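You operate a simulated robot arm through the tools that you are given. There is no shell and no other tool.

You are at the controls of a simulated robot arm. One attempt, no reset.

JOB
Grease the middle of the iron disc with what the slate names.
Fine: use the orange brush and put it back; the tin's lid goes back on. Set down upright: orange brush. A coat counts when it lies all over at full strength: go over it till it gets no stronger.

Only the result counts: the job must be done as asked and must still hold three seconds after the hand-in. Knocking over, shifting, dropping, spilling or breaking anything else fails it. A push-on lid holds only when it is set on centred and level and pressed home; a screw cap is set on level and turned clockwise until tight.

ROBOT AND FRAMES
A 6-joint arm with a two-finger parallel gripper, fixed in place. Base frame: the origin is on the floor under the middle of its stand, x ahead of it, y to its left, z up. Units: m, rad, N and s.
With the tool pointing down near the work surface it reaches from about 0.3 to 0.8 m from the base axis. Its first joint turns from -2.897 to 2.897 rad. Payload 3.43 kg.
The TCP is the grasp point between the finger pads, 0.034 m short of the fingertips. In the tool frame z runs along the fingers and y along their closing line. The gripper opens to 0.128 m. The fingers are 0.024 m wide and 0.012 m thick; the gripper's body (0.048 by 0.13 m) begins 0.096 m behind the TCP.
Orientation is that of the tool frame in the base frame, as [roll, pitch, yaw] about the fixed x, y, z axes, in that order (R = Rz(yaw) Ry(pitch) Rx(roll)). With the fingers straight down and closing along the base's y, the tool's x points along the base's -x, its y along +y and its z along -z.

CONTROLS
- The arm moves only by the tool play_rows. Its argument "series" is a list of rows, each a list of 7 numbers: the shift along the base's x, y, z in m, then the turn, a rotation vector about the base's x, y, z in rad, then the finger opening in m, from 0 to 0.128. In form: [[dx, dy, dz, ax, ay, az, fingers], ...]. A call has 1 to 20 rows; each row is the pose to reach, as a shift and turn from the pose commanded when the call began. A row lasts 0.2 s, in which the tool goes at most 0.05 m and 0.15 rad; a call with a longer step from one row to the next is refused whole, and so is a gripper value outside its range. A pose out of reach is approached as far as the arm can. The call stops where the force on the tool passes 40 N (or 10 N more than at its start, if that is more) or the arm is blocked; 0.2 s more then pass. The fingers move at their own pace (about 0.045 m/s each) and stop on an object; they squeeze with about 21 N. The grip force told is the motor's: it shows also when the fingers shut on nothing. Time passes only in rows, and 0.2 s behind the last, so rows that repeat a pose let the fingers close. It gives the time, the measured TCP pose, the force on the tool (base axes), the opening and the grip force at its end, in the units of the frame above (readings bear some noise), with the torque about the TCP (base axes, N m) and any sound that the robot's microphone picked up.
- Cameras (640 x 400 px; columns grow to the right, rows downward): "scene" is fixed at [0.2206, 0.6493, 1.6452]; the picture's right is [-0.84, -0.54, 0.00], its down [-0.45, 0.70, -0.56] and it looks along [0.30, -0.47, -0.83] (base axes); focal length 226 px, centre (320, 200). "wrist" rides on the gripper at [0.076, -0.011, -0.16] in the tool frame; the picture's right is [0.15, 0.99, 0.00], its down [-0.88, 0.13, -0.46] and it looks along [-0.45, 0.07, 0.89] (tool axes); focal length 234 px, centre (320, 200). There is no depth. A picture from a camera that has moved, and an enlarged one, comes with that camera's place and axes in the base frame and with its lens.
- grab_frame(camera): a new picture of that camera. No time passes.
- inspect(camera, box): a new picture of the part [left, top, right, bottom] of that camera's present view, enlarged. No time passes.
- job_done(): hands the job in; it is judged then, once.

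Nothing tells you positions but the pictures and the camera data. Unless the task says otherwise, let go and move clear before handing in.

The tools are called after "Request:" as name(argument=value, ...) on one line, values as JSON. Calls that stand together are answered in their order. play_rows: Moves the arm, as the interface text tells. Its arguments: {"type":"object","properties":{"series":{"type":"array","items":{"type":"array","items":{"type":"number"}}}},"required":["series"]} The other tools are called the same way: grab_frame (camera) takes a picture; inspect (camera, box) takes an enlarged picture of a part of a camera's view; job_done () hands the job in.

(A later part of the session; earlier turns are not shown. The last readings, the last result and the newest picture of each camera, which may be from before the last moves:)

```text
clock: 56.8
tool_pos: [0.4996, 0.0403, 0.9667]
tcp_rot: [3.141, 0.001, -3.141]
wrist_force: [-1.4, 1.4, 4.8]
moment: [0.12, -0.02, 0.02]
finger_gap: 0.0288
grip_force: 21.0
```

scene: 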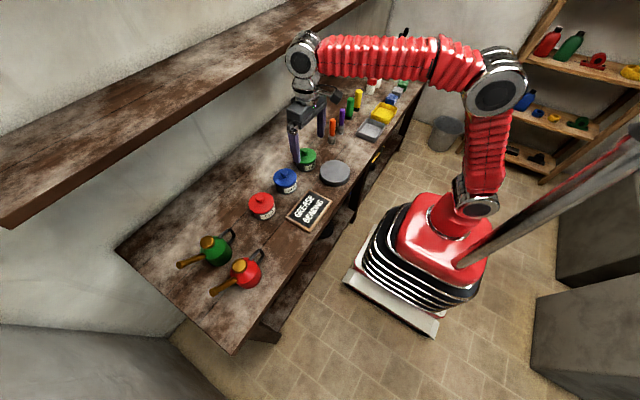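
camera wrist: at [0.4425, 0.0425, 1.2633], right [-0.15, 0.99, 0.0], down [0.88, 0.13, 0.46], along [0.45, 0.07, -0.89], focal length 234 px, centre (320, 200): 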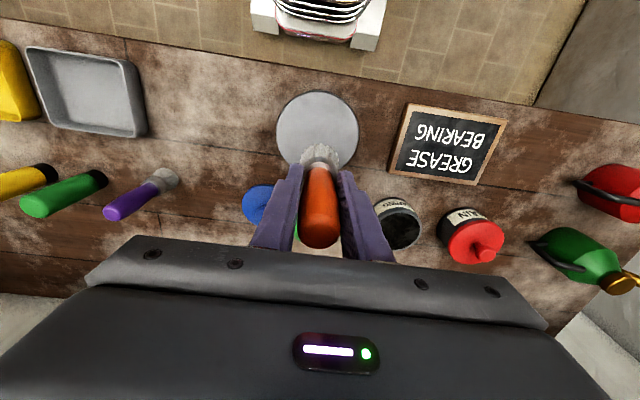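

Request:
play_rows(series=[[0.01, 0, 0, 0, 0, 0, 0.0], [0.02, 0, 0, 0, 0, 0, 0.0], [0.03, 0, 0, 0, 0, 0, 0.0], [0.04, 0, 0, 0, 0, 0, 0.0], [0.034, -0.01, 0, 0, 0, 0, 0.0], [0.024, -0.012, 0, 0, 0, 0, 0.0], [0.014, -0.012, 0, 0, 0, 0, 0.0], [0.006, -0.008, 0, 0, 0, 0, 0.0], [-0.002, 0.002, 0, 0, 0, 0, 0.0], [-0.004, 0.012, 0, 0, 0, 0, 0.0], [0.006, 0.012, 0, 0, 0, 0, 0.0], [0.016, 0.012, 0, 0, 0, 0, 0.0], [0.026, 0.012, 0, 0, 0, 0, 0.0], [0.036, 0.012, 0, 0, 0, 0, 0.0], [0.044, 0.014, 0, 0, 0, 0, 0.0], [0.04, 0.024, 0, 0, 0, 0, 0.0], [0.03, 0.024, 0, 0, 0, 0, 0.0], [0.02, 0.024, 0, 0, 0, 0, 0.0], [0.01, 0.024, 0, 0, 0, 0, 0.0], [0.0, 0.024, 0, 0, 0, 0, 0.0]])

Request:
inspect(camera="scene", box=[315, 140, 355, 190])

```text
clock: 61.0
tool_pos: [0.4992, 0.0642, 0.9668]
tcp_rot: [3.141, -0.001, 3.142]
wrist_force: [-0.3, -0.1, -1.7]
moment: [0.01, 0.0, -0.03]
finger_gap: 0.0288
grip_force: 21.0
```

```text
8.00 times, centred on (335, 165) of scene
camera zoom: at [0.2206, 0.6493, 1.6452], right [-0.84, -0.54, 0.0], down [-0.45, 0.7, -0.56], along [0.3, -0.47, -0.83], focal length 1809 px, centre (200, 480)
```

zoom: 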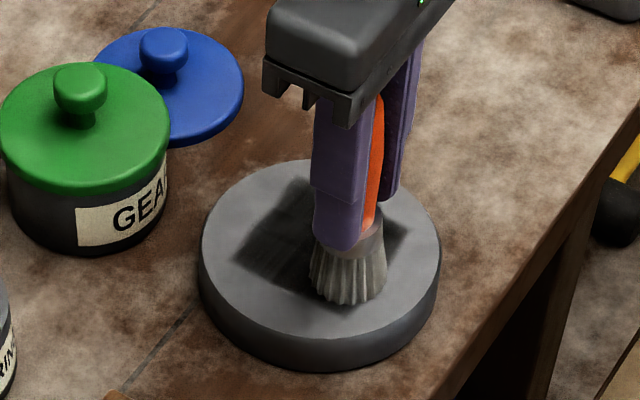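

The grease shows as a square central patch. I'll lift straight up to see the patch clearly.

Request:
play_rows(series=[[0.02, -0.012, 0.02, 0, 0, 0, 0.0], [0.02, -0.012, 0.05, 0, 0, 0, 0.0], [0.02, -0.012, 0.09, 0, 0, 0, 0.0], [0.02, -0.012, 0.13, 0, 0, 0, 0.0], [0.02, -0.012, 0.16, 0, 0, 0, 0.0], [0.02, -0.012, 0.16, 0, 0, 0, 0.0]])

Request:
inspect(camera="wrist", box=[250, 60, 390, 200])

Request:
inspect(camera="scene", box=[315, 150, 355, 190])

```text
clock: 62.4
tool_pos: [0.5188, 0.0528, 1.1251]
tcp_rot: [3.141, 0.001, -3.142]
wrist_force: [-1.1, 0.6, -0.7]
moment: [0.0, 0.02, 0.05]
finger_gap: 0.0293
grip_force: 20.7
```

```text
2.86 times, centred on (320, 130) of wrist
camera zoom: at [0.4429, 0.0417, 1.2852], right [-0.15, 0.99, 0.0], down [0.88, 0.13, 0.46], along [0.45, 0.07, -0.89], focal length 669 px, centre (320, 400)
```

zoom: 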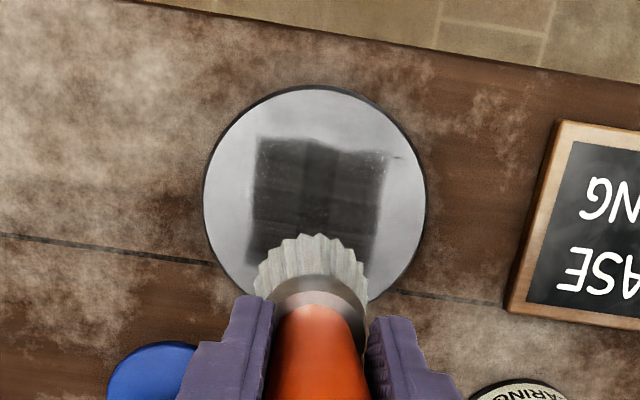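

```text
10.00 times, centred on (335, 170) of scene
camera zoom: at [0.2206, 0.6493, 1.6452], right [-0.84, -0.54, 0.0], down [-0.45, 0.7, -0.56], along [0.3, -0.47, -0.83], focal length 2261 px, centre (170, 500)
```

zoom: 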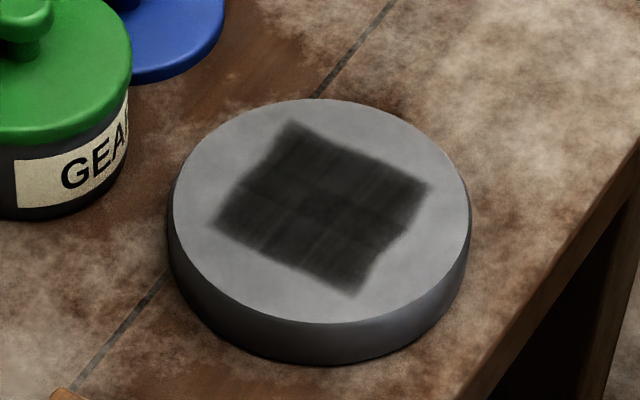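

The coat covers a roughly square central patch (about 7 cm), with some uneven spots and ragged edges. I'll zoom in further to see where it's weak.

Request:
inspect(camera="wrist", box=[290, 80, 350, 125])

Request:
inspect(camera="scene", box=[322, 158, 350, 184])

```text
8.89 times, centred on (320, 102) of wrist
camera zoom: at [0.4429, 0.0417, 1.2852], right [-0.15, 0.99, 0.0], down [0.88, 0.13, 0.46], along [0.45, 0.07, -0.89], focal length 2082 px, centre (320, 1067)
```

zoom: 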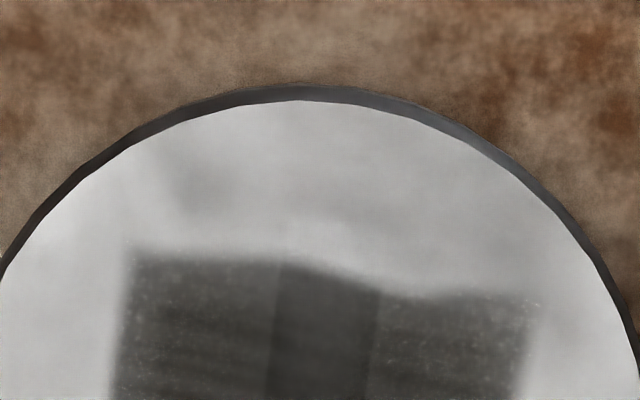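

```text
15.38 times, centred on (336, 171) of scene
camera zoom: at [0.2206, 0.6493, 1.6452], right [-0.84, -0.54, 0.0], down [-0.45, 0.7, -0.56], along [0.3, -0.47, -0.83], focal length 3478 px, centre (74, 646)
```

zoom: 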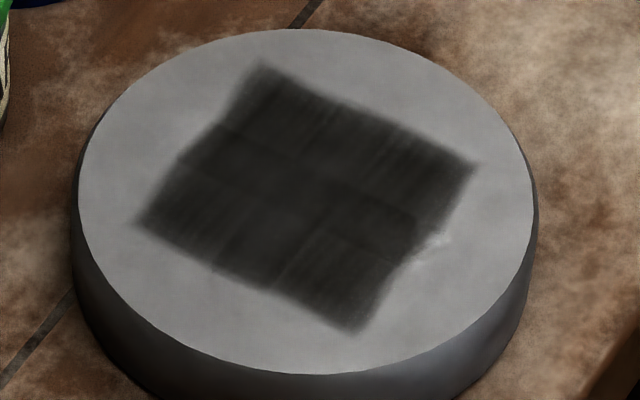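

The patch looks like the envelope of my strokes: darkest where strokes overlapped, weaker on the near (-x) side where contact was lost. I'll go back down at the centre and press lightly for more passes.

Request:
play_rows(series=[[0, 0, -0.05, 0, 0, 0, 0.0], [0, 0, -0.1, 0, 0, 0, 0.0], [0, 0, -0.14, 0, 0, 0, 0.0], [0, 0, -0.156, 0, 0, 0, 0.0], [0, 0, -0.159, 0, 0, 0, 0.0], [0, 0, -0.161, 0, 0, 0, 0.0]])

```text
clock: 63.8
tool_pos: [0.5191, 0.0527, 0.9661]
tcp_rot: [3.141, 0.002, 3.14]
wrist_force: [-1.6, 1.0, 6.2]
moment: [0.21, 0.1, 0.06]
finger_gap: 0.0289
grip_force: 20.6
```

Request:
play_rows(series=[[-0.013, 0, -0.0005, 0, 0, 0, 0.0], [-0.026, 0, -0.001, 0, 0, 0, 0.0], [-0.026, -0.008, -0.001, 0, 0, 0, 0.0], [-0.013, -0.008, -0.001, 0, 0, 0, 0.0], [0, -0.008, -0.001, 0, 0, 0, 0.0], [0.013, -0.008, -0.001, 0, 0, 0, 0.0], [0.026, -0.008, -0.001, 0, 0, 0, 0.0], [0.026, -0.016, -0.001, 0, 0, 0, 0.0], [0.013, -0.016, -0.001, 0, 0, 0, 0.0], [0, -0.016, -0.001, 0, 0, 0, 0.0], [-0.013, -0.016, -0.001, 0, 0, 0, 0.0], [-0.026, -0.016, -0.001, 0, 0, 0, 0.0], [-0.022, -0.024, -0.001, 0, 0, 0, 0.0], [-0.01, -0.024, -0.001, 0, 0, 0, 0.0], [0.002, -0.024, -0.001, 0, 0, 0, 0.0], [0.014, -0.024, -0.001, 0, 0, 0, 0.0], [0.022, -0.022, -0.001, 0, 0, 0, 0.0], [0.026, -0.01, -0.001, 0, 0, 0, 0.0], [0.026, 0, -0.001, 0, 0, 0, 0.0], [0.013, 0, -0.001, 0, 0, 0, 0.0]])

Request:
inspect(camera="scene", box=[315, 140, 355, 190])

```text
clock: 68.0
tool_pos: [0.5325, 0.0509, 0.9633]
tcp_rot: [-3.14, 0.003, 3.141]
wrist_force: [-0.6, 0.7, 1.4]
moment: [-0.01, -0.01, -0.01]
finger_gap: 0.0285
grip_force: 20.9
```

```text
8.00 times, centred on (335, 165) of scene
camera zoom: at [0.2206, 0.6493, 1.6452], right [-0.84, -0.54, 0.0], down [-0.45, 0.7, -0.56], along [0.3, -0.47, -0.83], focal length 1809 px, centre (200, 480)
```

zoom: 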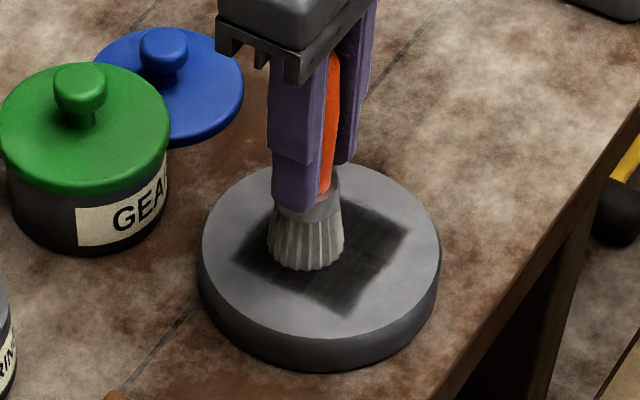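

Request:
play_rows(series=[[-0.013, 0, -0.0005, 0, 0, 0, 0.0], [-0.026, 0, -0.001, 0, 0, 0, 0.0], [-0.039, 0.002, -0.001, 0, 0, 0, 0.0], [-0.039, 0.01, -0.001, 0, 0, 0, 0.0], [-0.026, 0.01, -0.001, 0, 0, 0, 0.0], [-0.013, 0.01, -0.001, 0, 0, 0, 0.0], [0, 0.01, -0.001, 0, 0, 0, 0.0], [0.013, 0.01, -0.001, 0, 0, 0, 0.0], [0.013, 0.018, -0.001, 0, 0, 0, 0.0], [0, 0.018, -0.001, 0, 0, 0, 0.0], [-0.013, 0.018, -0.001, 0, 0, 0, 0.0], [-0.026, 0.018, -0.001, 0, 0, 0, 0.0], [-0.039, 0.018, -0.001, 0, 0, 0, 0.0], [-0.035, 0.026, -0.001, 0, 0, 0, 0.0], [-0.023, 0.026, -0.0015, 0, 0, 0, 0.0], [-0.011, 0.026, -0.0015, 0, 0, 0, 0.0], [0.001, 0.026, -0.0015, 0, 0, 0, 0.0], [0.009, 0.024, -0.0015, 0, 0, 0, 0.0], [0.013, 0.012, -0.0015, 0, 0, 0, 0.0], [0, 0.005, -0.0015, 0, 0, 0, 0.0]])

Request:
inspect(camera="scene", box=[315, 140, 355, 190])

```text
clock: 72.2
tool_pos: [0.533, 0.0561, 0.9621]
tcp_rot: [3.141, 0.005, -3.141]
wrist_force: [3.0, 1.4, 12.4]
moment: [0.11, -0.55, 0.08]
finger_gap: 0.0289
grip_force: 21.2
```

```text
8.00 times, centred on (335, 165) of scene
camera zoom: at [0.2206, 0.6493, 1.6452], right [-0.84, -0.54, 0.0], down [-0.45, 0.7, -0.56], along [0.3, -0.47, -0.83], focal length 1809 px, centre (200, 480)
```

zoom: 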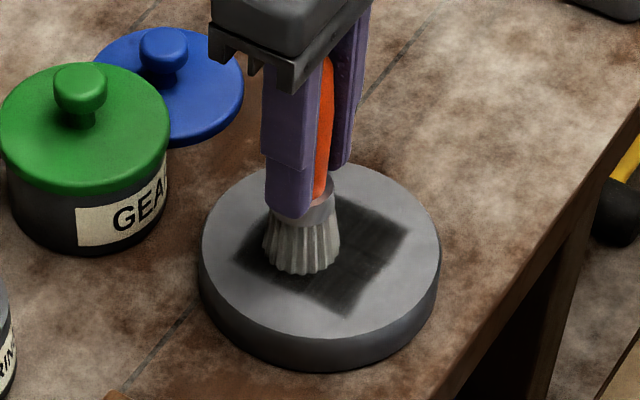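

I'll lift again and compare the coat to before.

Request:
play_rows(series=[[-0.005, -0.003, 0.02, 0, 0, 0, 0.0], [-0.013, -0.005, 0.06, 0, 0, 0, 0.0], [-0.013, -0.005, 0.1, 0, 0, 0, 0.0], [-0.013, -0.005, 0.14, 0, 0, 0, 0.0], [-0.013, -0.005, 0.1635, 0, 0, 0, 0.0], [-0.013, -0.005, 0.1635, 0, 0, 0, 0.0]])

Request:
inspect(camera="wrist", box=[250, 60, 390, 200])

Request:
inspect(camera="scene", box=[322, 158, 350, 184])

Request:
inspect(camera="scene", box=[315, 150, 355, 190])

```text
clock: 73.6
tool_pos: [0.5202, 0.0524, 1.1265]
tcp_rot: [-3.141, 0.001, 3.141]
wrist_force: [0.9, -0.2, -1.4]
moment: [0.02, 0.0, -0.01]
finger_gap: 0.0288
grip_force: 21.3
```

```text
2.86 times, centred on (320, 130) of wrist
camera zoom: at [0.4432, 0.0409, 1.2859], right [-0.15, 0.99, 0.0], down [0.88, 0.13, 0.46], along [0.45, 0.07, -0.89], focal length 669 px, centre (320, 400)
```

zoom: 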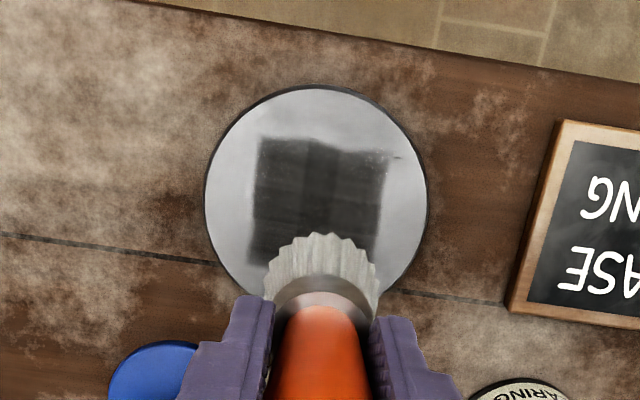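

```text
15.38 times, centred on (336, 171) of scene
camera zoom: at [0.2206, 0.6493, 1.6452], right [-0.84, -0.54, 0.0], down [-0.45, 0.7, -0.56], along [0.3, -0.47, -0.83], focal length 3478 px, centre (74, 646)
```

zoom: 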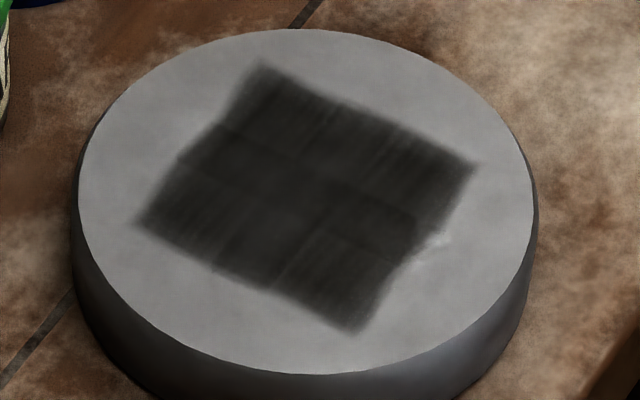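

```text
10.00 times, centred on (335, 170) of scene
camera zoom: at [0.2206, 0.6493, 1.6452], right [-0.84, -0.54, 0.0], down [-0.45, 0.7, -0.56], along [0.3, -0.47, -0.83], focal length 2261 px, centre (170, 500)
```

zoom: 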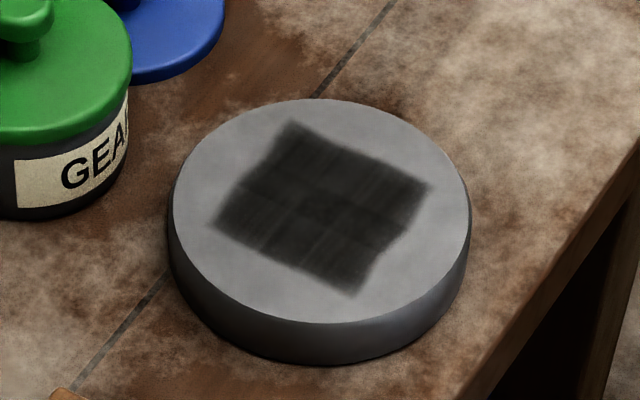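

The patch shape didn't grow with wider strokes and changed little, so the brush may be spent. I'll go back to the tin for another dip.

Request:
play_rows(series=[[0.02, 0.023, 0, 0, 0, 0, 0.0], [0.046, 0.053, 0, 0, 0, 0, 0.0], [0.072, 0.083, 0, 0, 0, 0, 0.0], [0.098, 0.113, 0, 0, 0, 0, 0.0], [0.124, 0.143, 0, 0, 0, 0, 0.0], [0.147, 0.17, 0, 0, 0, 0, 0.0], [0.147, 0.17, -0.03, 0, 0, 0, 0.0], [0.147, 0.17, -0.07, 0, 0, 0, 0.0], [0.147, 0.17, -0.11, 0, 0, 0, 0.0], [0.147, 0.17, -0.126, 0, 0, 0, 0.0], [0.147, 0.17, -0.129, 0, 0, 0, 0.0]])

Request:
inspect(camera="scene", box=[265, 150, 305, 200])

```text
clock: 76.0
tool_pos: [0.6677, 0.2208, 0.9964]
tcp_rot: [3.14, 0.002, -3.141]
wrist_force: [-0.4, 0.5, -1.5]
moment: [0.01, 0.03, -0.01]
finger_gap: 0.0287
grip_force: 20.6
```

```text
8.00 times, centred on (285, 175) of scene
camera zoom: at [0.2206, 0.6493, 1.6452], right [-0.84, -0.54, 0.0], down [-0.45, 0.7, -0.56], along [0.3, -0.47, -0.83], focal length 1809 px, centre (600, 400)
```

zoom: 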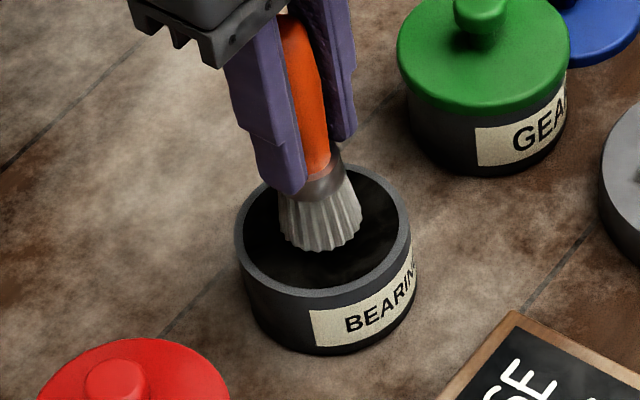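

Bristles hover just over the grease. Lowering to light contact and stirring.

Request:
play_rows(series=[[0, 0, -0.002, 0, 0, 0, 0.0], [0, 0, -0.004, 0, 0, 0, 0.0], [0, 0, -0.006, 0, 0, 0, 0.0], [0, 0, -0.007, 0, 0, 0, 0.0]])

```text
clock: 77.0
tool_pos: [0.6677, 0.2208, 0.989]
tcp_rot: [3.141, 0.001, 3.14]
wrist_force: [0.0, -1.3, -1.3]
moment: [0.01, 0.04, 0.0]
finger_gap: 0.0289
grip_force: 20.9
```

Request:
play_rows(series=[[0, 0, -0.001, 0, 0, 0, 0.0], [0, 0, -0.002, 0, 0, 0, 0.0]])

```text
clock: 77.6
tool_pos: [0.6665, 0.2201, 0.9883]
tcp_rot: [3.141, 0.001, -3.141]
wrist_force: [0.4, 0.4, -1.6]
moment: [-0.01, -0.04, -0.01]
finger_gap: 0.0286
grip_force: 21.5
```

Request:
play_rows(series=[[0, 0, -0.001, 0, 0, 0, 0.0], [0, 0, -0.002, 0, 0, 0, 0.0]])

Request:
inspect(camera="scene", box=[265, 150, 305, 200])

```text
clock: 78.2
tool_pos: [0.6655, 0.2219, 0.9883]
tcp_rot: [3.139, 0.005, -3.141]
wrist_force: [-4.4, -1.3, 17.5]
moment: [-0.16, -0.04, -0.05]
finger_gap: 0.0288
grip_force: 20.9
```

```text
8.00 times, centred on (285, 175) of scene
camera zoom: at [0.2206, 0.6493, 1.6452], right [-0.84, -0.54, 0.0], down [-0.45, 0.7, -0.56], along [0.3, -0.47, -0.83], focal length 1809 px, centre (600, 400)
```

zoom: 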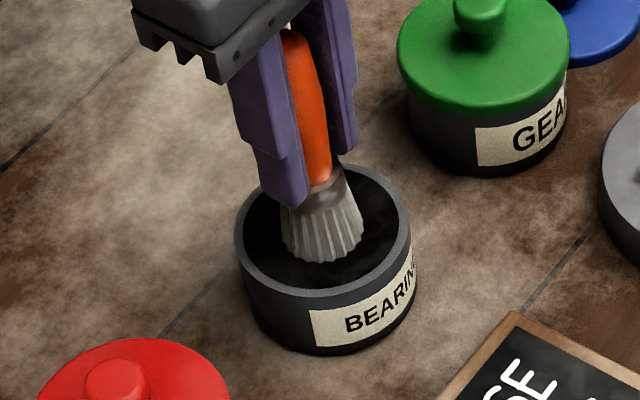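

In contact (17 N). I'll ease off slightly and stir gently for a second.

Request:
play_rows(series=[[0.003, 0, 0.0008, 0, 0, 0, 0.0], [0.003, 0.003, 0.0008, 0, 0, 0, 0.0], [-0.003, 0.003, 0.0008, 0, 0, 0, 0.0], [-0.003, -0.003, 0.0008, 0, 0, 0, 0.0], [0.003, -0.003, 0.0008, 0, 0, 0, 0.0], [0, 0, 0.0008, 0, 0, 0, 0.0], [0, 0, 0.0008, 0, 0, 0, 0.0]])

```text
clock: 79.8
tool_pos: [0.6682, 0.2208, 0.9868]
tcp_rot: [-3.141, 0.004, 3.142]
wrist_force: [3.2, -7.3, 17.3]
moment: [-0.48, -0.59, -0.16]
finger_gap: 0.0288
grip_force: 20.6
```

Now I'll lift out, pause over the tin, and return to the disc.

Request:
play_rows(series=[[0, 0, 0.005, 0, 0, 0, 0.0], [0, 0, 0.02, 0, 0, 0, 0.0], [0, 0, 0.03, 0, 0, 0, 0.0], [0, 0, 0.03, 0, 0, 0, 0.0], [0, 0, 0.06, 0, 0, 0, 0.0], [0, 0, 0.1, 0, 0, 0, 0.0], [0, 0, 0.139, 0, 0, 0, 0.0], [-0.02, -0.023, 0.139, 0, 0, 0, 0.0], [-0.046, -0.053, 0.139, 0, 0, 0, 0.0], [-0.072, -0.083, 0.139, 0, 0, 0, 0.0], [-0.098, -0.113, 0.139, 0, 0, 0, 0.0], [-0.124, -0.143, 0.139, 0, 0, 0, 0.0], [-0.147, -0.17, 0.139, 0, 0, 0, 0.0], [-0.147, -0.17, 0.139, 0, 0, 0, 0.0]])

Request:
inspect(camera="scene", box=[265, 120, 365, 210])

Request:
grab_frame(camera="wrist")

```text
clock: 82.8
tool_pos: [0.5187, 0.0505, 1.1261]
tcp_rot: [-3.141, 0.001, -3.141]
wrist_force: [-0.1, -0.4, -1.2]
moment: [0.04, 0.01, 0.01]
finger_gap: 0.0286
grip_force: 21.0
```

```text
4.44 times, centred on (315, 165) of scene
camera zoom: at [0.2206, 0.6493, 1.6452], right [-0.84, -0.54, 0.0], down [-0.45, 0.7, -0.56], along [0.3, -0.47, -0.83], focal length 1005 px, centre (342, 356)
```

zoom: 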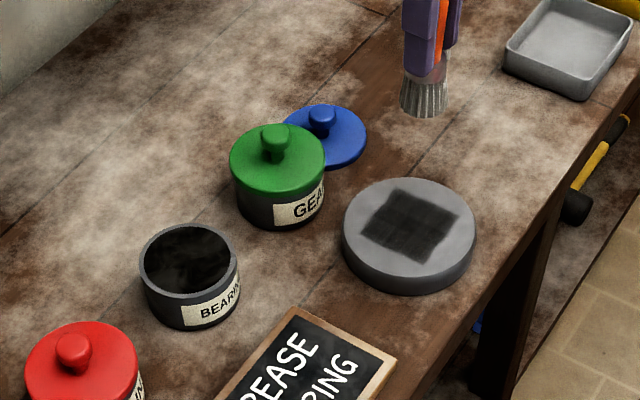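

```text
taken
camera wrist: at [0.4421, 0.0396, 1.2852], right [-0.15, 0.99, 0.0], down [0.88, 0.13, 0.46], along [0.45, 0.07, -0.89], focal length 234 px, centre (320, 200)
```

wrist: 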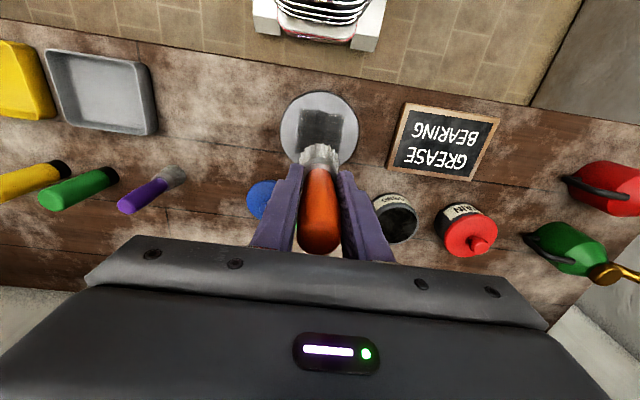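

Tin and disc are undisturbed. I'll lower the freshly loaded brush onto the disc again.

Request:
play_rows(series=[[0, 0, -0.05, 0, 0, 0, 0.0], [0, 0, -0.1, 0, 0, 0, 0.0], [0, 0, -0.14, 0, 0, 0, 0.0], [0, 0, -0.158, 0, 0, 0, 0.0], [0, 0, -0.163, 0, 0, 0, 0.0], [0, 0, -0.166, 0, 0, 0, 0.0]])

```text
clock: 84.2
tool_pos: [0.5198, 0.0503, 0.9621]
tcp_rot: [-3.139, 0.003, 3.141]
wrist_force: [-5.9, -1.5, 15.8]
moment: [-0.04, 0.02, -0.01]
finger_gap: 0.0289
grip_force: 20.6
```

Contact with 16 N; easing 1 mm and doing a full set of strokes over the patch.

Request:
play_rows(series=[[-0.012, 0, 0.001, 0, 0, 0, 0.0], [-0.024, 0, 0.001, 0, 0, 0, 0.0], [-0.024, -0.008, 0.001, 0, 0, 0, 0.0], [-0.012, -0.008, 0.001, 0, 0, 0, 0.0], [0, -0.008, 0.001, 0, 0, 0, 0.0], [0.012, -0.008, 0.001, 0, 0, 0, 0.0], [0.024, -0.008, 0.001, 0, 0, 0, 0.0], [0.024, -0.016, 0.0005, 0, 0, 0, 0.0], [0.012, -0.016, 0.0005, 0, 0, 0, 0.0], [0, -0.016, 0.0005, 0, 0, 0, 0.0], [-0.012, -0.016, 0.0005, 0, 0, 0, 0.0], [-0.024, -0.016, 0.0005, 0, 0, 0, 0.0], [-0.022, -0.024, 0.0, 0, 0, 0, 0.0], [-0.01, -0.024, 0.0, 0, 0, 0, 0.0], [0.002, -0.024, 0.0, 0, 0, 0, 0.0], [0.014, -0.024, 0.0, 0, 0, 0, 0.0], [0.022, -0.022, 0.0, 0, 0, 0, 0.0], [0.024, -0.01, 0.0, 0, 0, 0, 0.0], [0.024, 0, 0.0, 0, 0, 0, 0.0], [0.012, 0, 0.0, 0, 0, 0, 0.0]])

Request:
inspect(camera="scene", box=[315, 140, 355, 190])

```text
clock: 86.9
tool_pos: [0.4981, 0.0335, 0.9618]
tcp_rot: [3.138, 0.004, 3.141]
wrist_force: [0.8, -0.4, -2.0]
moment: [0.01, 0.0, 0.04]
finger_gap: 0.0288
grip_force: 21.3
stopped in row 13: the force on the tool passed its limit at 44 N (the readings are from after the stop); the commanded pose is now the measured one
```

```text
8.00 times, centred on (335, 165) of scene
camera zoom: at [0.2206, 0.6493, 1.6452], right [-0.84, -0.54, 0.0], down [-0.45, 0.7, -0.56], along [0.3, -0.47, -0.83], focal length 1809 px, centre (200, 480)
```

zoom: 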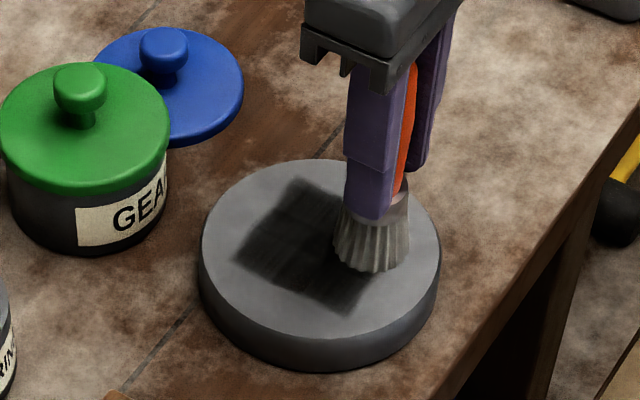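

A force spike stopped the stroke; nothing has moved. I'll check contact height here and continue with lighter pressure.

Request:
play_rows(series=[[0.002, 0, -0.0005, 0, 0, 0, 0.0], [0.002, 0, -0.001, 0, 0, 0, 0.0]])

```text
clock: 87.5
tool_pos: [0.5001, 0.0348, 0.9615]
tcp_rot: [3.139, 0.006, 3.141]
wrist_force: [-6.0, 0.2, 14.0]
moment: [-0.24, 0.32, -0.08]
finger_gap: 0.0287
grip_force: 20.8
```

Request:
play_rows(series=[[0.009, -0.005, 0.0005, 0, 0, 0, 0.0], [0.021, -0.007, 0.0005, 0, 0, 0, 0.0], [0.033, -0.007, 0.0005, 0, 0, 0, 0.0], [0.041, -0.001, 0.0005, 0, 0, 0, 0.0], [0.043, 0.009, 0.0005, 0, 0, 0, 0.0], [0.043, 0.017, 0.0005, 0, 0, 0, 0.0], [0.031, 0.017, 0.0005, 0, 0, 0, 0.0], [0.019, 0.017, 0.0005, 0, 0, 0, 0.0], [0.007, 0.017, 0.0005, 0, 0, 0, 0.0], [-0.005, 0.017, 0.0005, 0, 0, 0, 0.0], [-0.005, 0.025, 0.0, 0, 0, 0, 0.0], [0.007, 0.025, 0.0, 0, 0, 0, 0.0], [0.019, 0.025, 0.0, 0, 0, 0, 0.0], [0.031, 0.025, 0.0, 0, 0, 0, 0.0], [0.043, 0.025, 0.0, 0, 0, 0, 0.0], [0.043, 0.033, 0.0, 0, 0, 0, 0.0], [0.031, 0.033, 0.0, 0, 0, 0, 0.0], [0.019, 0.033, 0.0, 0, 0, 0, 0.0], [0.007, 0.033, 0.0, 0, 0, 0, 0.0], [-0.005, 0.033, 0.0, 0, 0, 0, 0.0]])

Request:
inspect(camera="scene", box=[315, 140, 355, 190])

```text
clock: 91.7
tool_pos: [0.494, 0.0673, 0.9625]
tcp_rot: [3.139, 0.006, -3.14]
wrist_force: [5.4, 0.4, 19.9]
moment: [-0.12, -0.61, 0.03]
finger_gap: 0.0288
grip_force: 20.8
```

```text
8.00 times, centred on (335, 165) of scene
camera zoom: at [0.2206, 0.6493, 1.6452], right [-0.84, -0.54, 0.0], down [-0.45, 0.7, -0.56], along [0.3, -0.47, -0.83], focal length 1809 px, centre (200, 480)
```

zoom: 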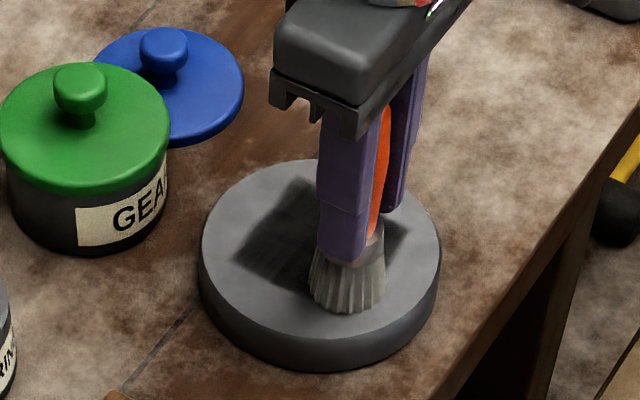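

Request:
play_rows(series=[[0.008, 0.008, 0.0005, 0, 0, 0, 0.0], [0.02, 0.008, 0.0005, 0, 0, 0, 0.0], [0.032, 0.008, 0.0005, 0, 0, 0, 0.0], [0.042, 0.006, 0.0005, 0, 0, 0, 0.0], [0.046, -0.004, 0.0005, 0, 0, 0, 0.0], [0.036, -0.01, 0.0005, 0, 0, 0, 0.0], [0.024, -0.016, 0.02, 0, 0, 0, 0.0], [0.024, -0.016, 0.06, 0, 0, 0, 0.0], [0.024, -0.016, 0.1, 0, 0, 0, 0.0], [0.024, -0.016, 0.14, 0, 0, 0, 0.0], [0.024, -0.016, 0.165, 0, 0, 0, 0.0], [0.024, -0.016, 0.165, 0, 0, 0, 0.0]])

Request:
inspect(camera="wrist", box=[250, 60, 390, 200])

Request:
inspect(camera="scene", box=[322, 158, 350, 184])

Request:
inspect(camera="scene", box=[315, 150, 355, 190])

```text
clock: 94.3
tool_pos: [0.518, 0.0526, 1.1254]
tcp_rot: [3.139, 0.005, 3.14]
wrist_force: [-0.1, -0.5, -1.9]
moment: [-0.01, 0.0, -0.02]
finger_gap: 0.0287
grip_force: 21.1
```

```text
2.86 times, centred on (320, 130) of wrist
camera zoom: at [0.4408, 0.0401, 1.2851], right [-0.15, 0.99, 0.0], down [0.88, 0.13, 0.46], along [0.45, 0.07, -0.89], focal length 669 px, centre (320, 400)
```

zoom: 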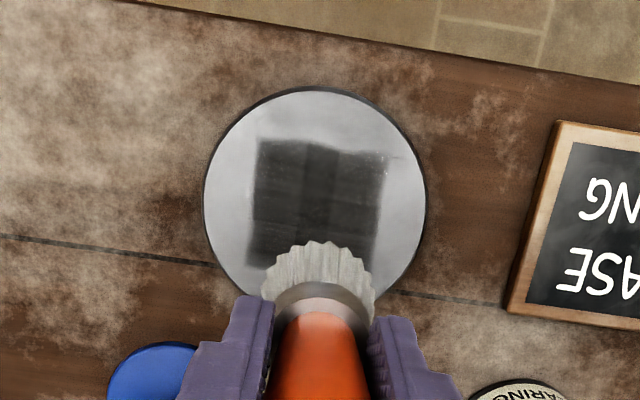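

```text
15.38 times, centred on (336, 171) of scene
camera zoom: at [0.2206, 0.6493, 1.6452], right [-0.84, -0.54, 0.0], down [-0.45, 0.7, -0.56], along [0.3, -0.47, -0.83], focal length 3478 px, centre (74, 646)
```

zoom: 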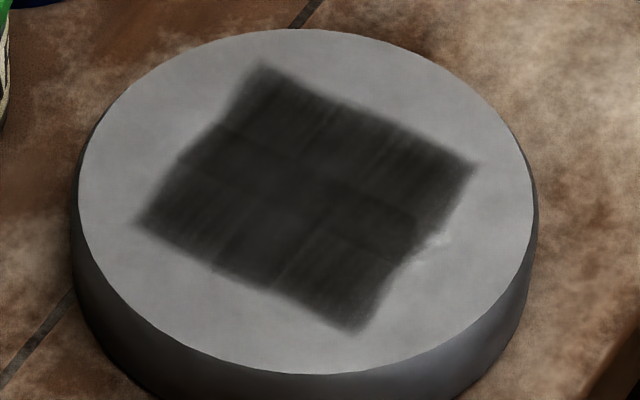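

```text
10.00 times, centred on (335, 170) of scene
camera zoom: at [0.2206, 0.6493, 1.6452], right [-0.84, -0.54, 0.0], down [-0.45, 0.7, -0.56], along [0.3, -0.47, -0.83], focal length 2261 px, centre (170, 500)
```

zoom: 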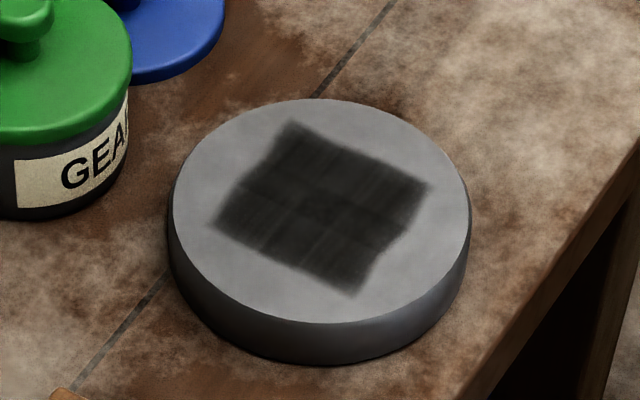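

The patch looks the same after the fresh load and a full pass, which suggests it has reached full strength. I'll zoom on it to compare all corners for weak spots.

Request:
inspect(camera="scene", box=[326, 161, 344, 181])

Request:
inspect(camera="wrist", box=[290, 80, 350, 130])

```text
16.00 times, centred on (335, 171) of scene
camera zoom: at [0.2206, 0.6493, 1.6452], right [-0.84, -0.54, 0.0], down [-0.45, 0.7, -0.56], along [0.3, -0.47, -0.83], focal length 3617 px, centre (80, 664)
```

zoom: 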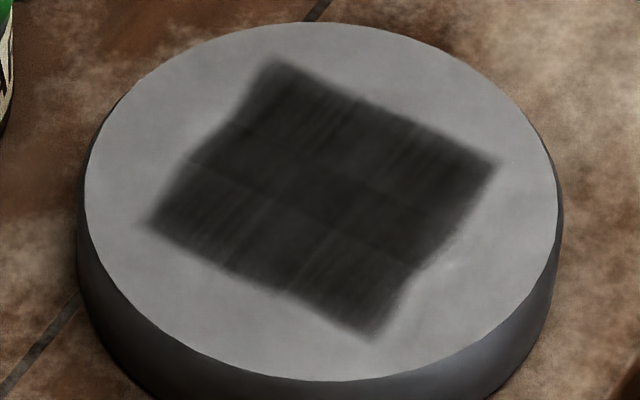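

```text
8.00 times, centred on (320, 105) of wrist
camera zoom: at [0.4408, 0.0401, 1.2851], right [-0.15, 0.99, 0.0], down [0.88, 0.13, 0.46], along [0.45, 0.07, -0.89], focal length 1873 px, centre (320, 960)
```

zoom: 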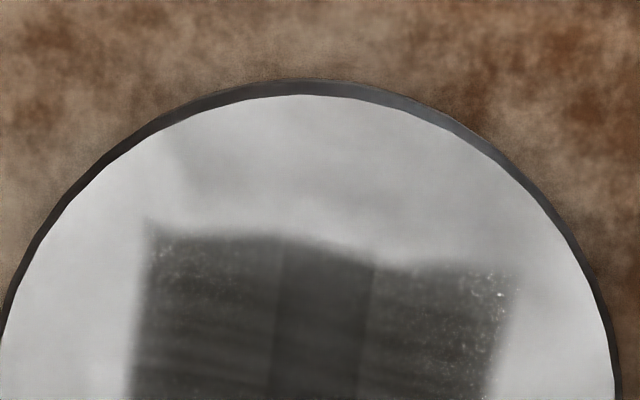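

The patch looks like a few overlapping dark squares. To view the whole of it unobstructed by the brush, I'll raise the arm straight up.

Request:
play_rows(series=[[0, 0, 0.04, 0, 0, 0, 0.0], [0, 0, 0.08, 0, 0, 0, 0.0], [0, 0, 0.12, 0, 0, 0, 0.0], [0, 0, 0.15, 0, 0, 0, 0.0], [0, 0, 0.15, 0, 0, 0, 0.0]])

Request:
inspect(camera="wrist", box=[285, 85, 355, 150])

Request:
inspect(camera="wrist", box=[300, 95, 340, 135])

```text
clock: 95.5
tool_pos: [0.5195, 0.051, 1.2761]
tcp_rot: [3.139, 0.006, 3.141]
wrist_force: [-1.0, -0.3, -1.2]
moment: [0.01, 0.01, -0.01]
finger_gap: 0.0288
grip_force: 21.0
```

```text
6.15 times, centred on (320, 118) of wrist
camera zoom: at [0.4424, 0.0385, 1.4351], right [-0.15, 0.99, 0.0], down [0.88, 0.13, 0.46], along [0.45, 0.07, -0.89], focal length 1441 px, centre (320, 708)
```

zoom: 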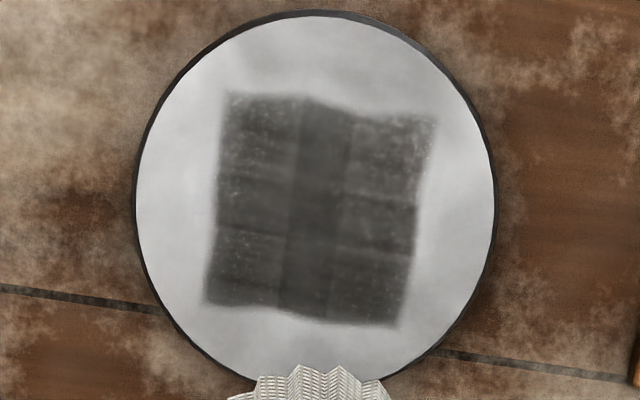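

```text
10.00 times, centred on (320, 115) of wrist
camera zoom: at [0.4424, 0.0385, 1.4351], right [-0.15, 0.99, 0.0], down [0.88, 0.13, 0.46], along [0.45, 0.07, -0.89], focal length 2342 px, centre (320, 1050)
```

zoom: 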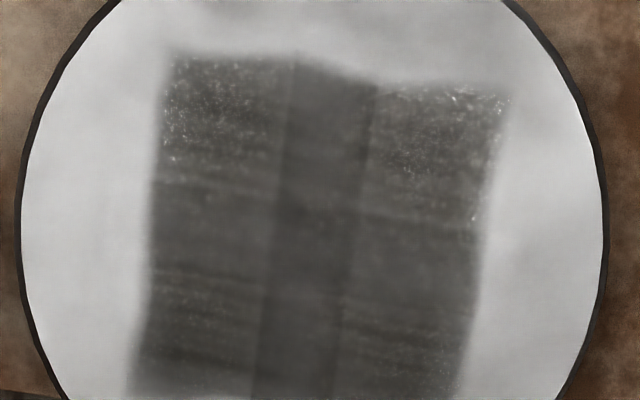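

The coat is a fixed square region in the middle; the near (-x) half looks a bit more speckled. For certainty I'll re-dip and do one more full, careful pass, then compare from this same viewpoint.

Request:
play_rows(series=[[0.02, 0.023, -0.04, 0, 0, 0, 0.0], [0.045, 0.053, -0.07, 0, 0, 0, 0.0], [0.07, 0.083, -0.1, 0, 0, 0, 0.0], [0.096, 0.113, -0.13, 0, 0, 0, 0.0], [0.122, 0.143, -0.15, 0, 0, 0, 0.0], [0.148, 0.1705, -0.15, 0, 0, 0, 0.0], [0.148, 0.1705, -0.19, 0, 0, 0, 0.0], [0.148, 0.1705, -0.23, 0, 0, 0, 0.0], [0.148, 0.1705, -0.265, 0, 0, 0, 0.0], [0.148, 0.1705, -0.28, 0, 0, 0, 0.0], [0.148, 0.1705, -0.284, 0, 0, 0, 0.0]])

Request:
inspect(camera="scene", box=[265, 150, 305, 200])

```text
refused: row 1 steps farther than a row can; nothing moved
```

```text
8.00 times, centred on (285, 175) of scene
camera zoom: at [0.2206, 0.6493, 1.6452], right [-0.84, -0.54, 0.0], down [-0.45, 0.7, -0.56], along [0.3, -0.47, -0.83], focal length 1809 px, centre (600, 400)
```

zoom: 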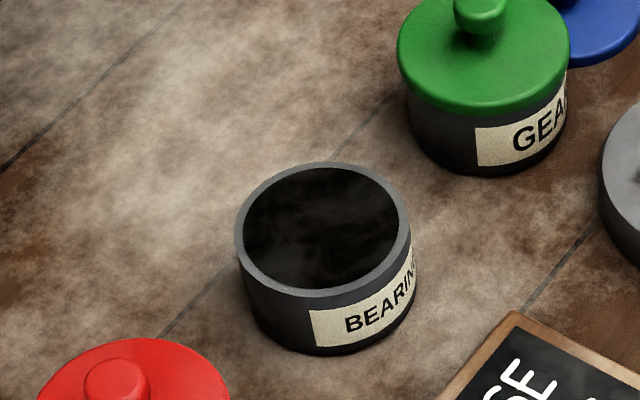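

That move had a step slightly too long, so nothing moved; the tin is where it was. I'll resend with shorter steps.

Request:
play_rows(series=[[0.018, 0.021, -0.03, 0, 0, 0, 0.0], [0.036, 0.042, -0.06, 0, 0, 0, 0.0], [0.055, 0.064, -0.09, 0, 0, 0, 0.0], [0.075, 0.086, -0.12, 0, 0, 0, 0.0], [0.098, 0.112, -0.15, 0, 0, 0, 0.0], [0.122, 0.142, -0.15, 0, 0, 0, 0.0], [0.148, 0.1705, -0.15, 0, 0, 0, 0.0], [0.148, 0.1705, -0.19, 0, 0, 0, 0.0], [0.148, 0.1705, -0.23, 0, 0, 0, 0.0], [0.148, 0.1705, -0.265, 0, 0, 0, 0.0], [0.148, 0.1705, -0.28, 0, 0, 0, 0.0], [0.148, 0.1705, -0.285, 0, 0, 0, 0.0]])

Request:
inspect(camera="scene", box=[265, 150, 305, 200])

```text
clock: 98.1
tool_pos: [0.6667, 0.2218, 0.9912]
tcp_rot: [3.136, 0.006, -3.141]
wrist_force: [1.1, -0.6, -2.1]
moment: [-0.01, 0.01, 0.02]
finger_gap: 0.0289
grip_force: 20.8
```

```text
8.00 times, centred on (285, 175) of scene
camera zoom: at [0.2206, 0.6493, 1.6452], right [-0.84, -0.54, 0.0], down [-0.45, 0.7, -0.56], along [0.3, -0.47, -0.83], focal length 1809 px, centre (600, 400)
```

zoom: 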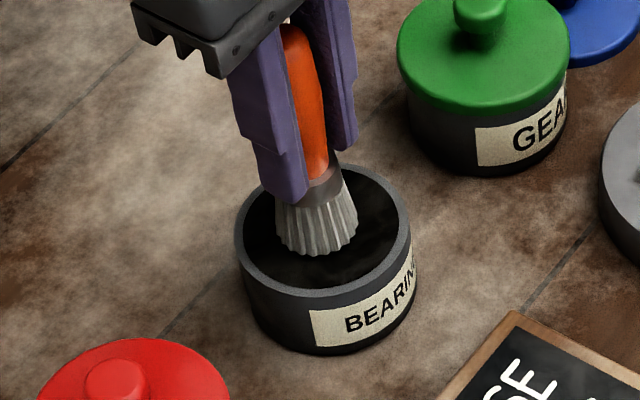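

Request:
play_rows(series=[[0, 0, -0.002, 0, 0, 0, 0.0], [0, 0, -0.003, 0, 0, 0, 0.0], [0, 0, -0.004, 0, 0, 0, 0.0]])

```text
clock: 98.9
tool_pos: [0.666, 0.221, 0.9878]
tcp_rot: [3.138, 0.006, -3.141]
wrist_force: [-0.7, -0.5, 2.3]
moment: [-0.11, 0.05, -0.05]
finger_gap: 0.0288
grip_force: 20.9
```

Light contact now (a few newtons). I'll press a touch more and stir.

Request:
play_rows(series=[[0, 0, -0.0006, 0, 0, 0, 0.0], [0.003, 0, -0.0006, 0, 0, 0, 0.0], [0.003, 0.003, -0.0006, 0, 0, 0, 0.0], [-0.003, 0.003, -0.0006, 0, 0, 0, 0.0], [-0.003, -0.003, -0.0006, 0, 0, 0, 0.0], [0.003, -0.003, -0.0006, 0, 0, 0, 0.0], [0, 0, -0.0006, 0, 0, 0, 0.0], [0, 0, 0.0, 0, 0, 0, 0.0]])

```text
clock: 100.7
tool_pos: [0.6674, 0.2212, 0.9864]
tcp_rot: [3.138, 0.006, 3.141]
wrist_force: [4.1, -2.2, 10.0]
moment: [-0.25, -0.36, -0.05]
finger_gap: 0.0287
grip_force: 20.8
```

Loaded again. Lifting out, pausing, and going back over the disc.

Request:
play_rows(series=[[0, 0, 0.005, 0, 0, 0, 0.0], [0, 0, 0.02, 0, 0, 0, 0.0], [0, 0, 0.03, 0, 0, 0, 0.0], [0, 0, 0.03, 0, 0, 0, 0.0], [0, 0, 0.06, 0, 0, 0, 0.0], [0, 0, 0.1, 0, 0, 0, 0.0], [0, 0, 0.12, 0, 0, 0, 0.0], [-0.02, -0.023, 0.12, 0, 0, 0, 0.0], [-0.046, -0.053, 0.12, 0, 0, 0, 0.0], [-0.072, -0.083, 0.12, 0, 0, 0, 0.0], [-0.098, -0.113, 0.12, 0, 0, 0, 0.0], [-0.124, -0.143, 0.1, 0, 0, 0, 0.0], [-0.148, -0.17, 0.07, 0, 0, 0, 0.0], [-0.148, -0.17, 0.03, 0, 0, 0, 0.0], [-0.148, -0.17, -0.005, 0, 0, 0, 0.0], [-0.148, -0.17, -0.019, 0, 0, 0, 0.0], [-0.148, -0.17, -0.023, 0, 0, 0, 0.0]])

Request:
inspect(camera="scene", box=[315, 140, 355, 190])

```text
clock: 104.3
tool_pos: [0.5196, 0.0516, 0.9629]
tcp_rot: [3.139, 0.004, 3.14]
wrist_force: [0.9, 0.5, -1.7]
moment: [-0.01, -0.01, 0.0]
finger_gap: 0.0288
grip_force: 20.8
```

```text
8.00 times, centred on (335, 165) of scene
camera zoom: at [0.2206, 0.6493, 1.6452], right [-0.84, -0.54, 0.0], down [-0.45, 0.7, -0.56], along [0.3, -0.47, -0.83], focal length 1809 px, centre (200, 480)
```

zoom: 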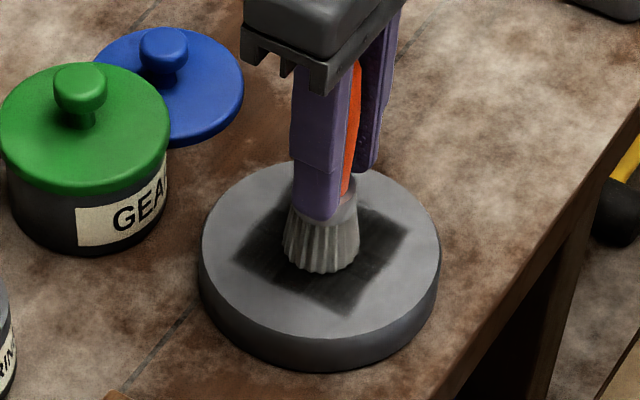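

Request:
play_rows(series=[[0, 0, -0.001, 0, 0, 0, 0.0], [0, 0, -0.0018, 0, 0, 0, 0.0]])

```text
clock: 104.9
tool_pos: [0.5195, 0.0513, 0.9628]
tcp_rot: [3.138, 0.005, 3.141]
wrist_force: [0.2, -0.5, -1.4]
moment: [0.01, 0.03, -0.03]
finger_gap: 0.0291
grip_force: 20.8
```

Request:
play_rows(series=[[0, 0, -0.0008, 0, 0, 0, 0.0], [0, 0, -0.0015, 0, 0, 0, 0.0]])

```text
clock: 105.5
tool_pos: [0.5187, 0.0509, 0.962]
tcp_rot: [3.139, 0.008, -3.14]
wrist_force: [-2.7, -1.5, 12.0]
moment: [-0.19, 0.14, -0.06]
finger_gap: 0.0289
grip_force: 21.3
```

Request:
play_rows(series=[[-0.01, 0, 0.0004, 0, 0, 0, 0.0], [-0.022, 0, 0.0004, 0, 0, 0, 0.0], [-0.026, -0.012, 0.0004, 0, 0, 0, 0.0], [-0.024, -0.024, 0.0004, 0, 0, 0, 0.0], [-0.016, -0.024, 0.0004, 0, 0, 0, 0.0], [-0.016, -0.012, 0.0002, 0, 0, 0, 0.0], [-0.016, 0, 0.0002, 0, 0, 0, 0.0], [-0.016, 0.012, 0.0002, 0, 0, 0, 0.0], [-0.016, 0.024, 0.0002, 0, 0, 0, 0.0], [-0.025, 0.023, 0.0, 0, 0, 0, 0.0], [-0.026, 0.012, 0.0, 0, 0, 0, 0.0], [-0.026, 0, 0.0, 0, 0, 0, 0.0], [-0.016, -0.004, 0.0, 0, 0, 0, 0.0], [-0.008, -0.012, 0.0, 0, 0, 0, 0.0], [-0.008, -0.024, 0.0, 0, 0, 0, 0.0], [0.001, -0.024, 0.0, 0, 0, 0, 0.0], [0, -0.012, 0.0, 0, 0, 0, 0.0], [0, 0, 0.0, 0, 0, 0, 0.0], [0, 0.012, 0.0, 0, 0, 0, 0.0], [0, 0.024, 0.0, 0, 0, 0, 0.0]])

```text
clock: 108.3
tool_pos: [0.4959, 0.0499, 0.9621]
tcp_rot: [3.137, 0.001, 3.142]
wrist_force: [0.3, -0.8, 1.3]
moment: [-0.12, -0.08, 0.0]
finger_gap: 0.0288
grip_force: 20.5
stopped in row 13: the force on the tool passed its limit at 41 N (the readings are from after the stop); the commanded pose is now the measured one
```

A brief force peak stopped it again; I'll continue with lighter pressure over the rest of the square.

Request:
play_rows(series=[[0.008, -0.006, -0.0002, 0, 0, 0, 0.0], [0.015, -0.011, -0.0003, 0, 0, 0, 0.0], [0.015, -0.023, -0.0003, 0, 0, 0, 0.0], [0.024, -0.023, -0.0003, 0, 0, 0, 0.0], [0.023, -0.011, -0.0003, 0, 0, 0, 0.0], [0.023, 0.001, -0.0003, 0, 0, 0, 0.0], [0.023, 0.013, -0.0003, 0, 0, 0, 0.0], [0.023, 0.025, -0.0003, 0, 0, 0, 0.0], [0.033, 0.025, -0.0003, 0, 0, 0, 0.0], [0.033, 0.013, -0.0003, 0, 0, 0, 0.0], [0.033, 0.001, -0.0003, 0, 0, 0, 0.0], [0.033, -0.011, -0.0003, 0, 0, 0, 0.0], [0.033, -0.023, -0.0003, 0, 0, 0, 0.0], [0.045, -0.023, -0.0003, 0, 0, 0, 0.0], [0.048, -0.011, -0.0003, 0, 0, 0, 0.0], [0.048, 0.001, -0.0003, 0, 0, 0, 0.0], [0.048, 0.013, -0.0003, 0, 0, 0, 0.0], [0.046, 0.024, -0.0003, 0, 0, 0, 0.0], [0.037, 0.015, -0.0003, 0, 0, 0, 0.0]])

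```text
clock: 112.3
tool_pos: [0.5343, 0.0671, 0.9627]
tcp_rot: [3.134, 0.001, 3.142]
wrist_force: [3.2, 9.7, 24.0]
moment: [0.51, -0.51, 0.13]
finger_gap: 0.0289
grip_force: 21.0
```

Pass finished. I'll lift to the same high viewpoint to compare.

Request:
play_rows(series=[[0, 0, 0.01, 0, 0, 0, 0.0], [-0.007, -0.007, 0.04, 0, 0, 0, 0.0], [-0.0138, -0.0144, 0.08, 0, 0, 0, 0.0], [-0.0138, -0.0144, 0.12, 0, 0, 0, 0.0], [-0.0138, -0.0144, 0.16, 0, 0, 0, 0.0], [-0.0138, -0.0144, 0.2, 0, 0, 0, 0.0], [-0.0138, -0.0144, 0.24, 0, 0, 0, 0.0], [-0.0138, -0.0144, 0.28, 0, 0, 0, 0.0], [-0.0138, -0.0144, 0.314, 0, 0, 0, 0.0], [-0.0138, -0.0144, 0.314, 0, 0, 0, 0.0]])

Request:
inspect(camera="wrist", box=[285, 85, 355, 150])

Request:
inspect(camera="wrist", box=[300, 95, 340, 135])

Request:
inspect(camera="scene", box=[322, 158, 350, 184])

```text
clock: 114.5
tool_pos: [0.5183, 0.0511, 1.2749]
tcp_rot: [3.139, 0.002, 3.141]
wrist_force: [0.3, -0.2, -1.7]
moment: [-0.04, 0.01, 0.01]
finger_gap: 0.0288
grip_force: 21.0
```

```text
6.15 times, centred on (320, 118) of wrist
camera zoom: at [0.4424, 0.0403, 1.4344], right [-0.15, 0.99, 0.0], down [0.88, 0.13, 0.46], along [0.45, 0.07, -0.89], focal length 1441 px, centre (320, 708)
```

zoom: 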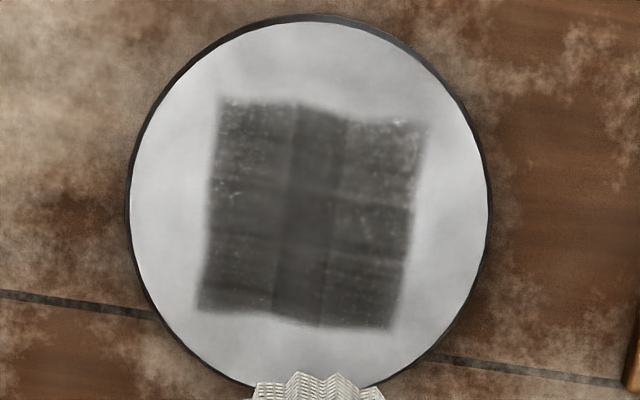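

```text
10.00 times, centred on (320, 115) of wrist
camera zoom: at [0.4424, 0.0403, 1.4344], right [-0.15, 0.99, 0.0], down [0.88, 0.13, 0.46], along [0.45, 0.07, -0.89], focal length 2342 px, centre (320, 1050)
```

zoom: 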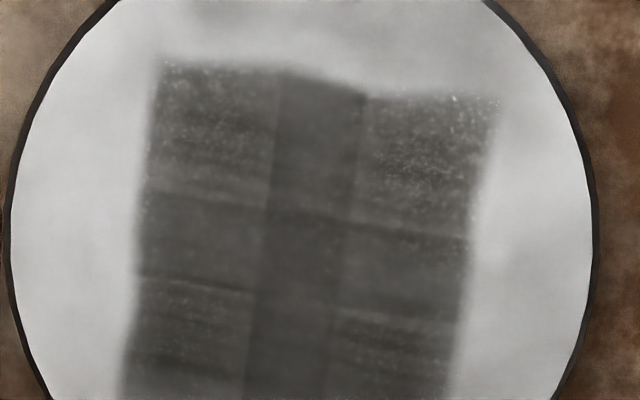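

```text
15.38 times, centred on (336, 171) of scene
camera zoom: at [0.2206, 0.6493, 1.6452], right [-0.84, -0.54, 0.0], down [-0.45, 0.7, -0.56], along [0.3, -0.47, -0.83], focal length 3478 px, centre (74, 646)
```

zoom: 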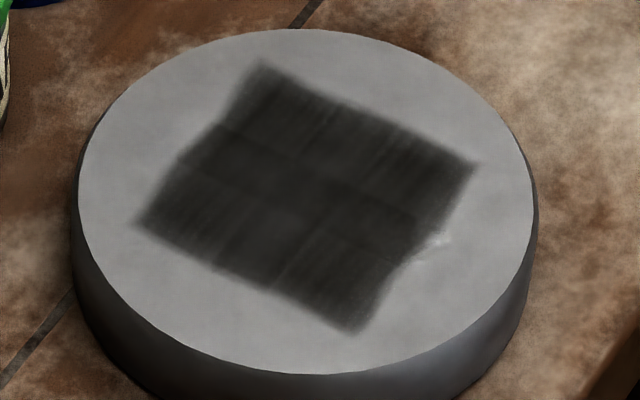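

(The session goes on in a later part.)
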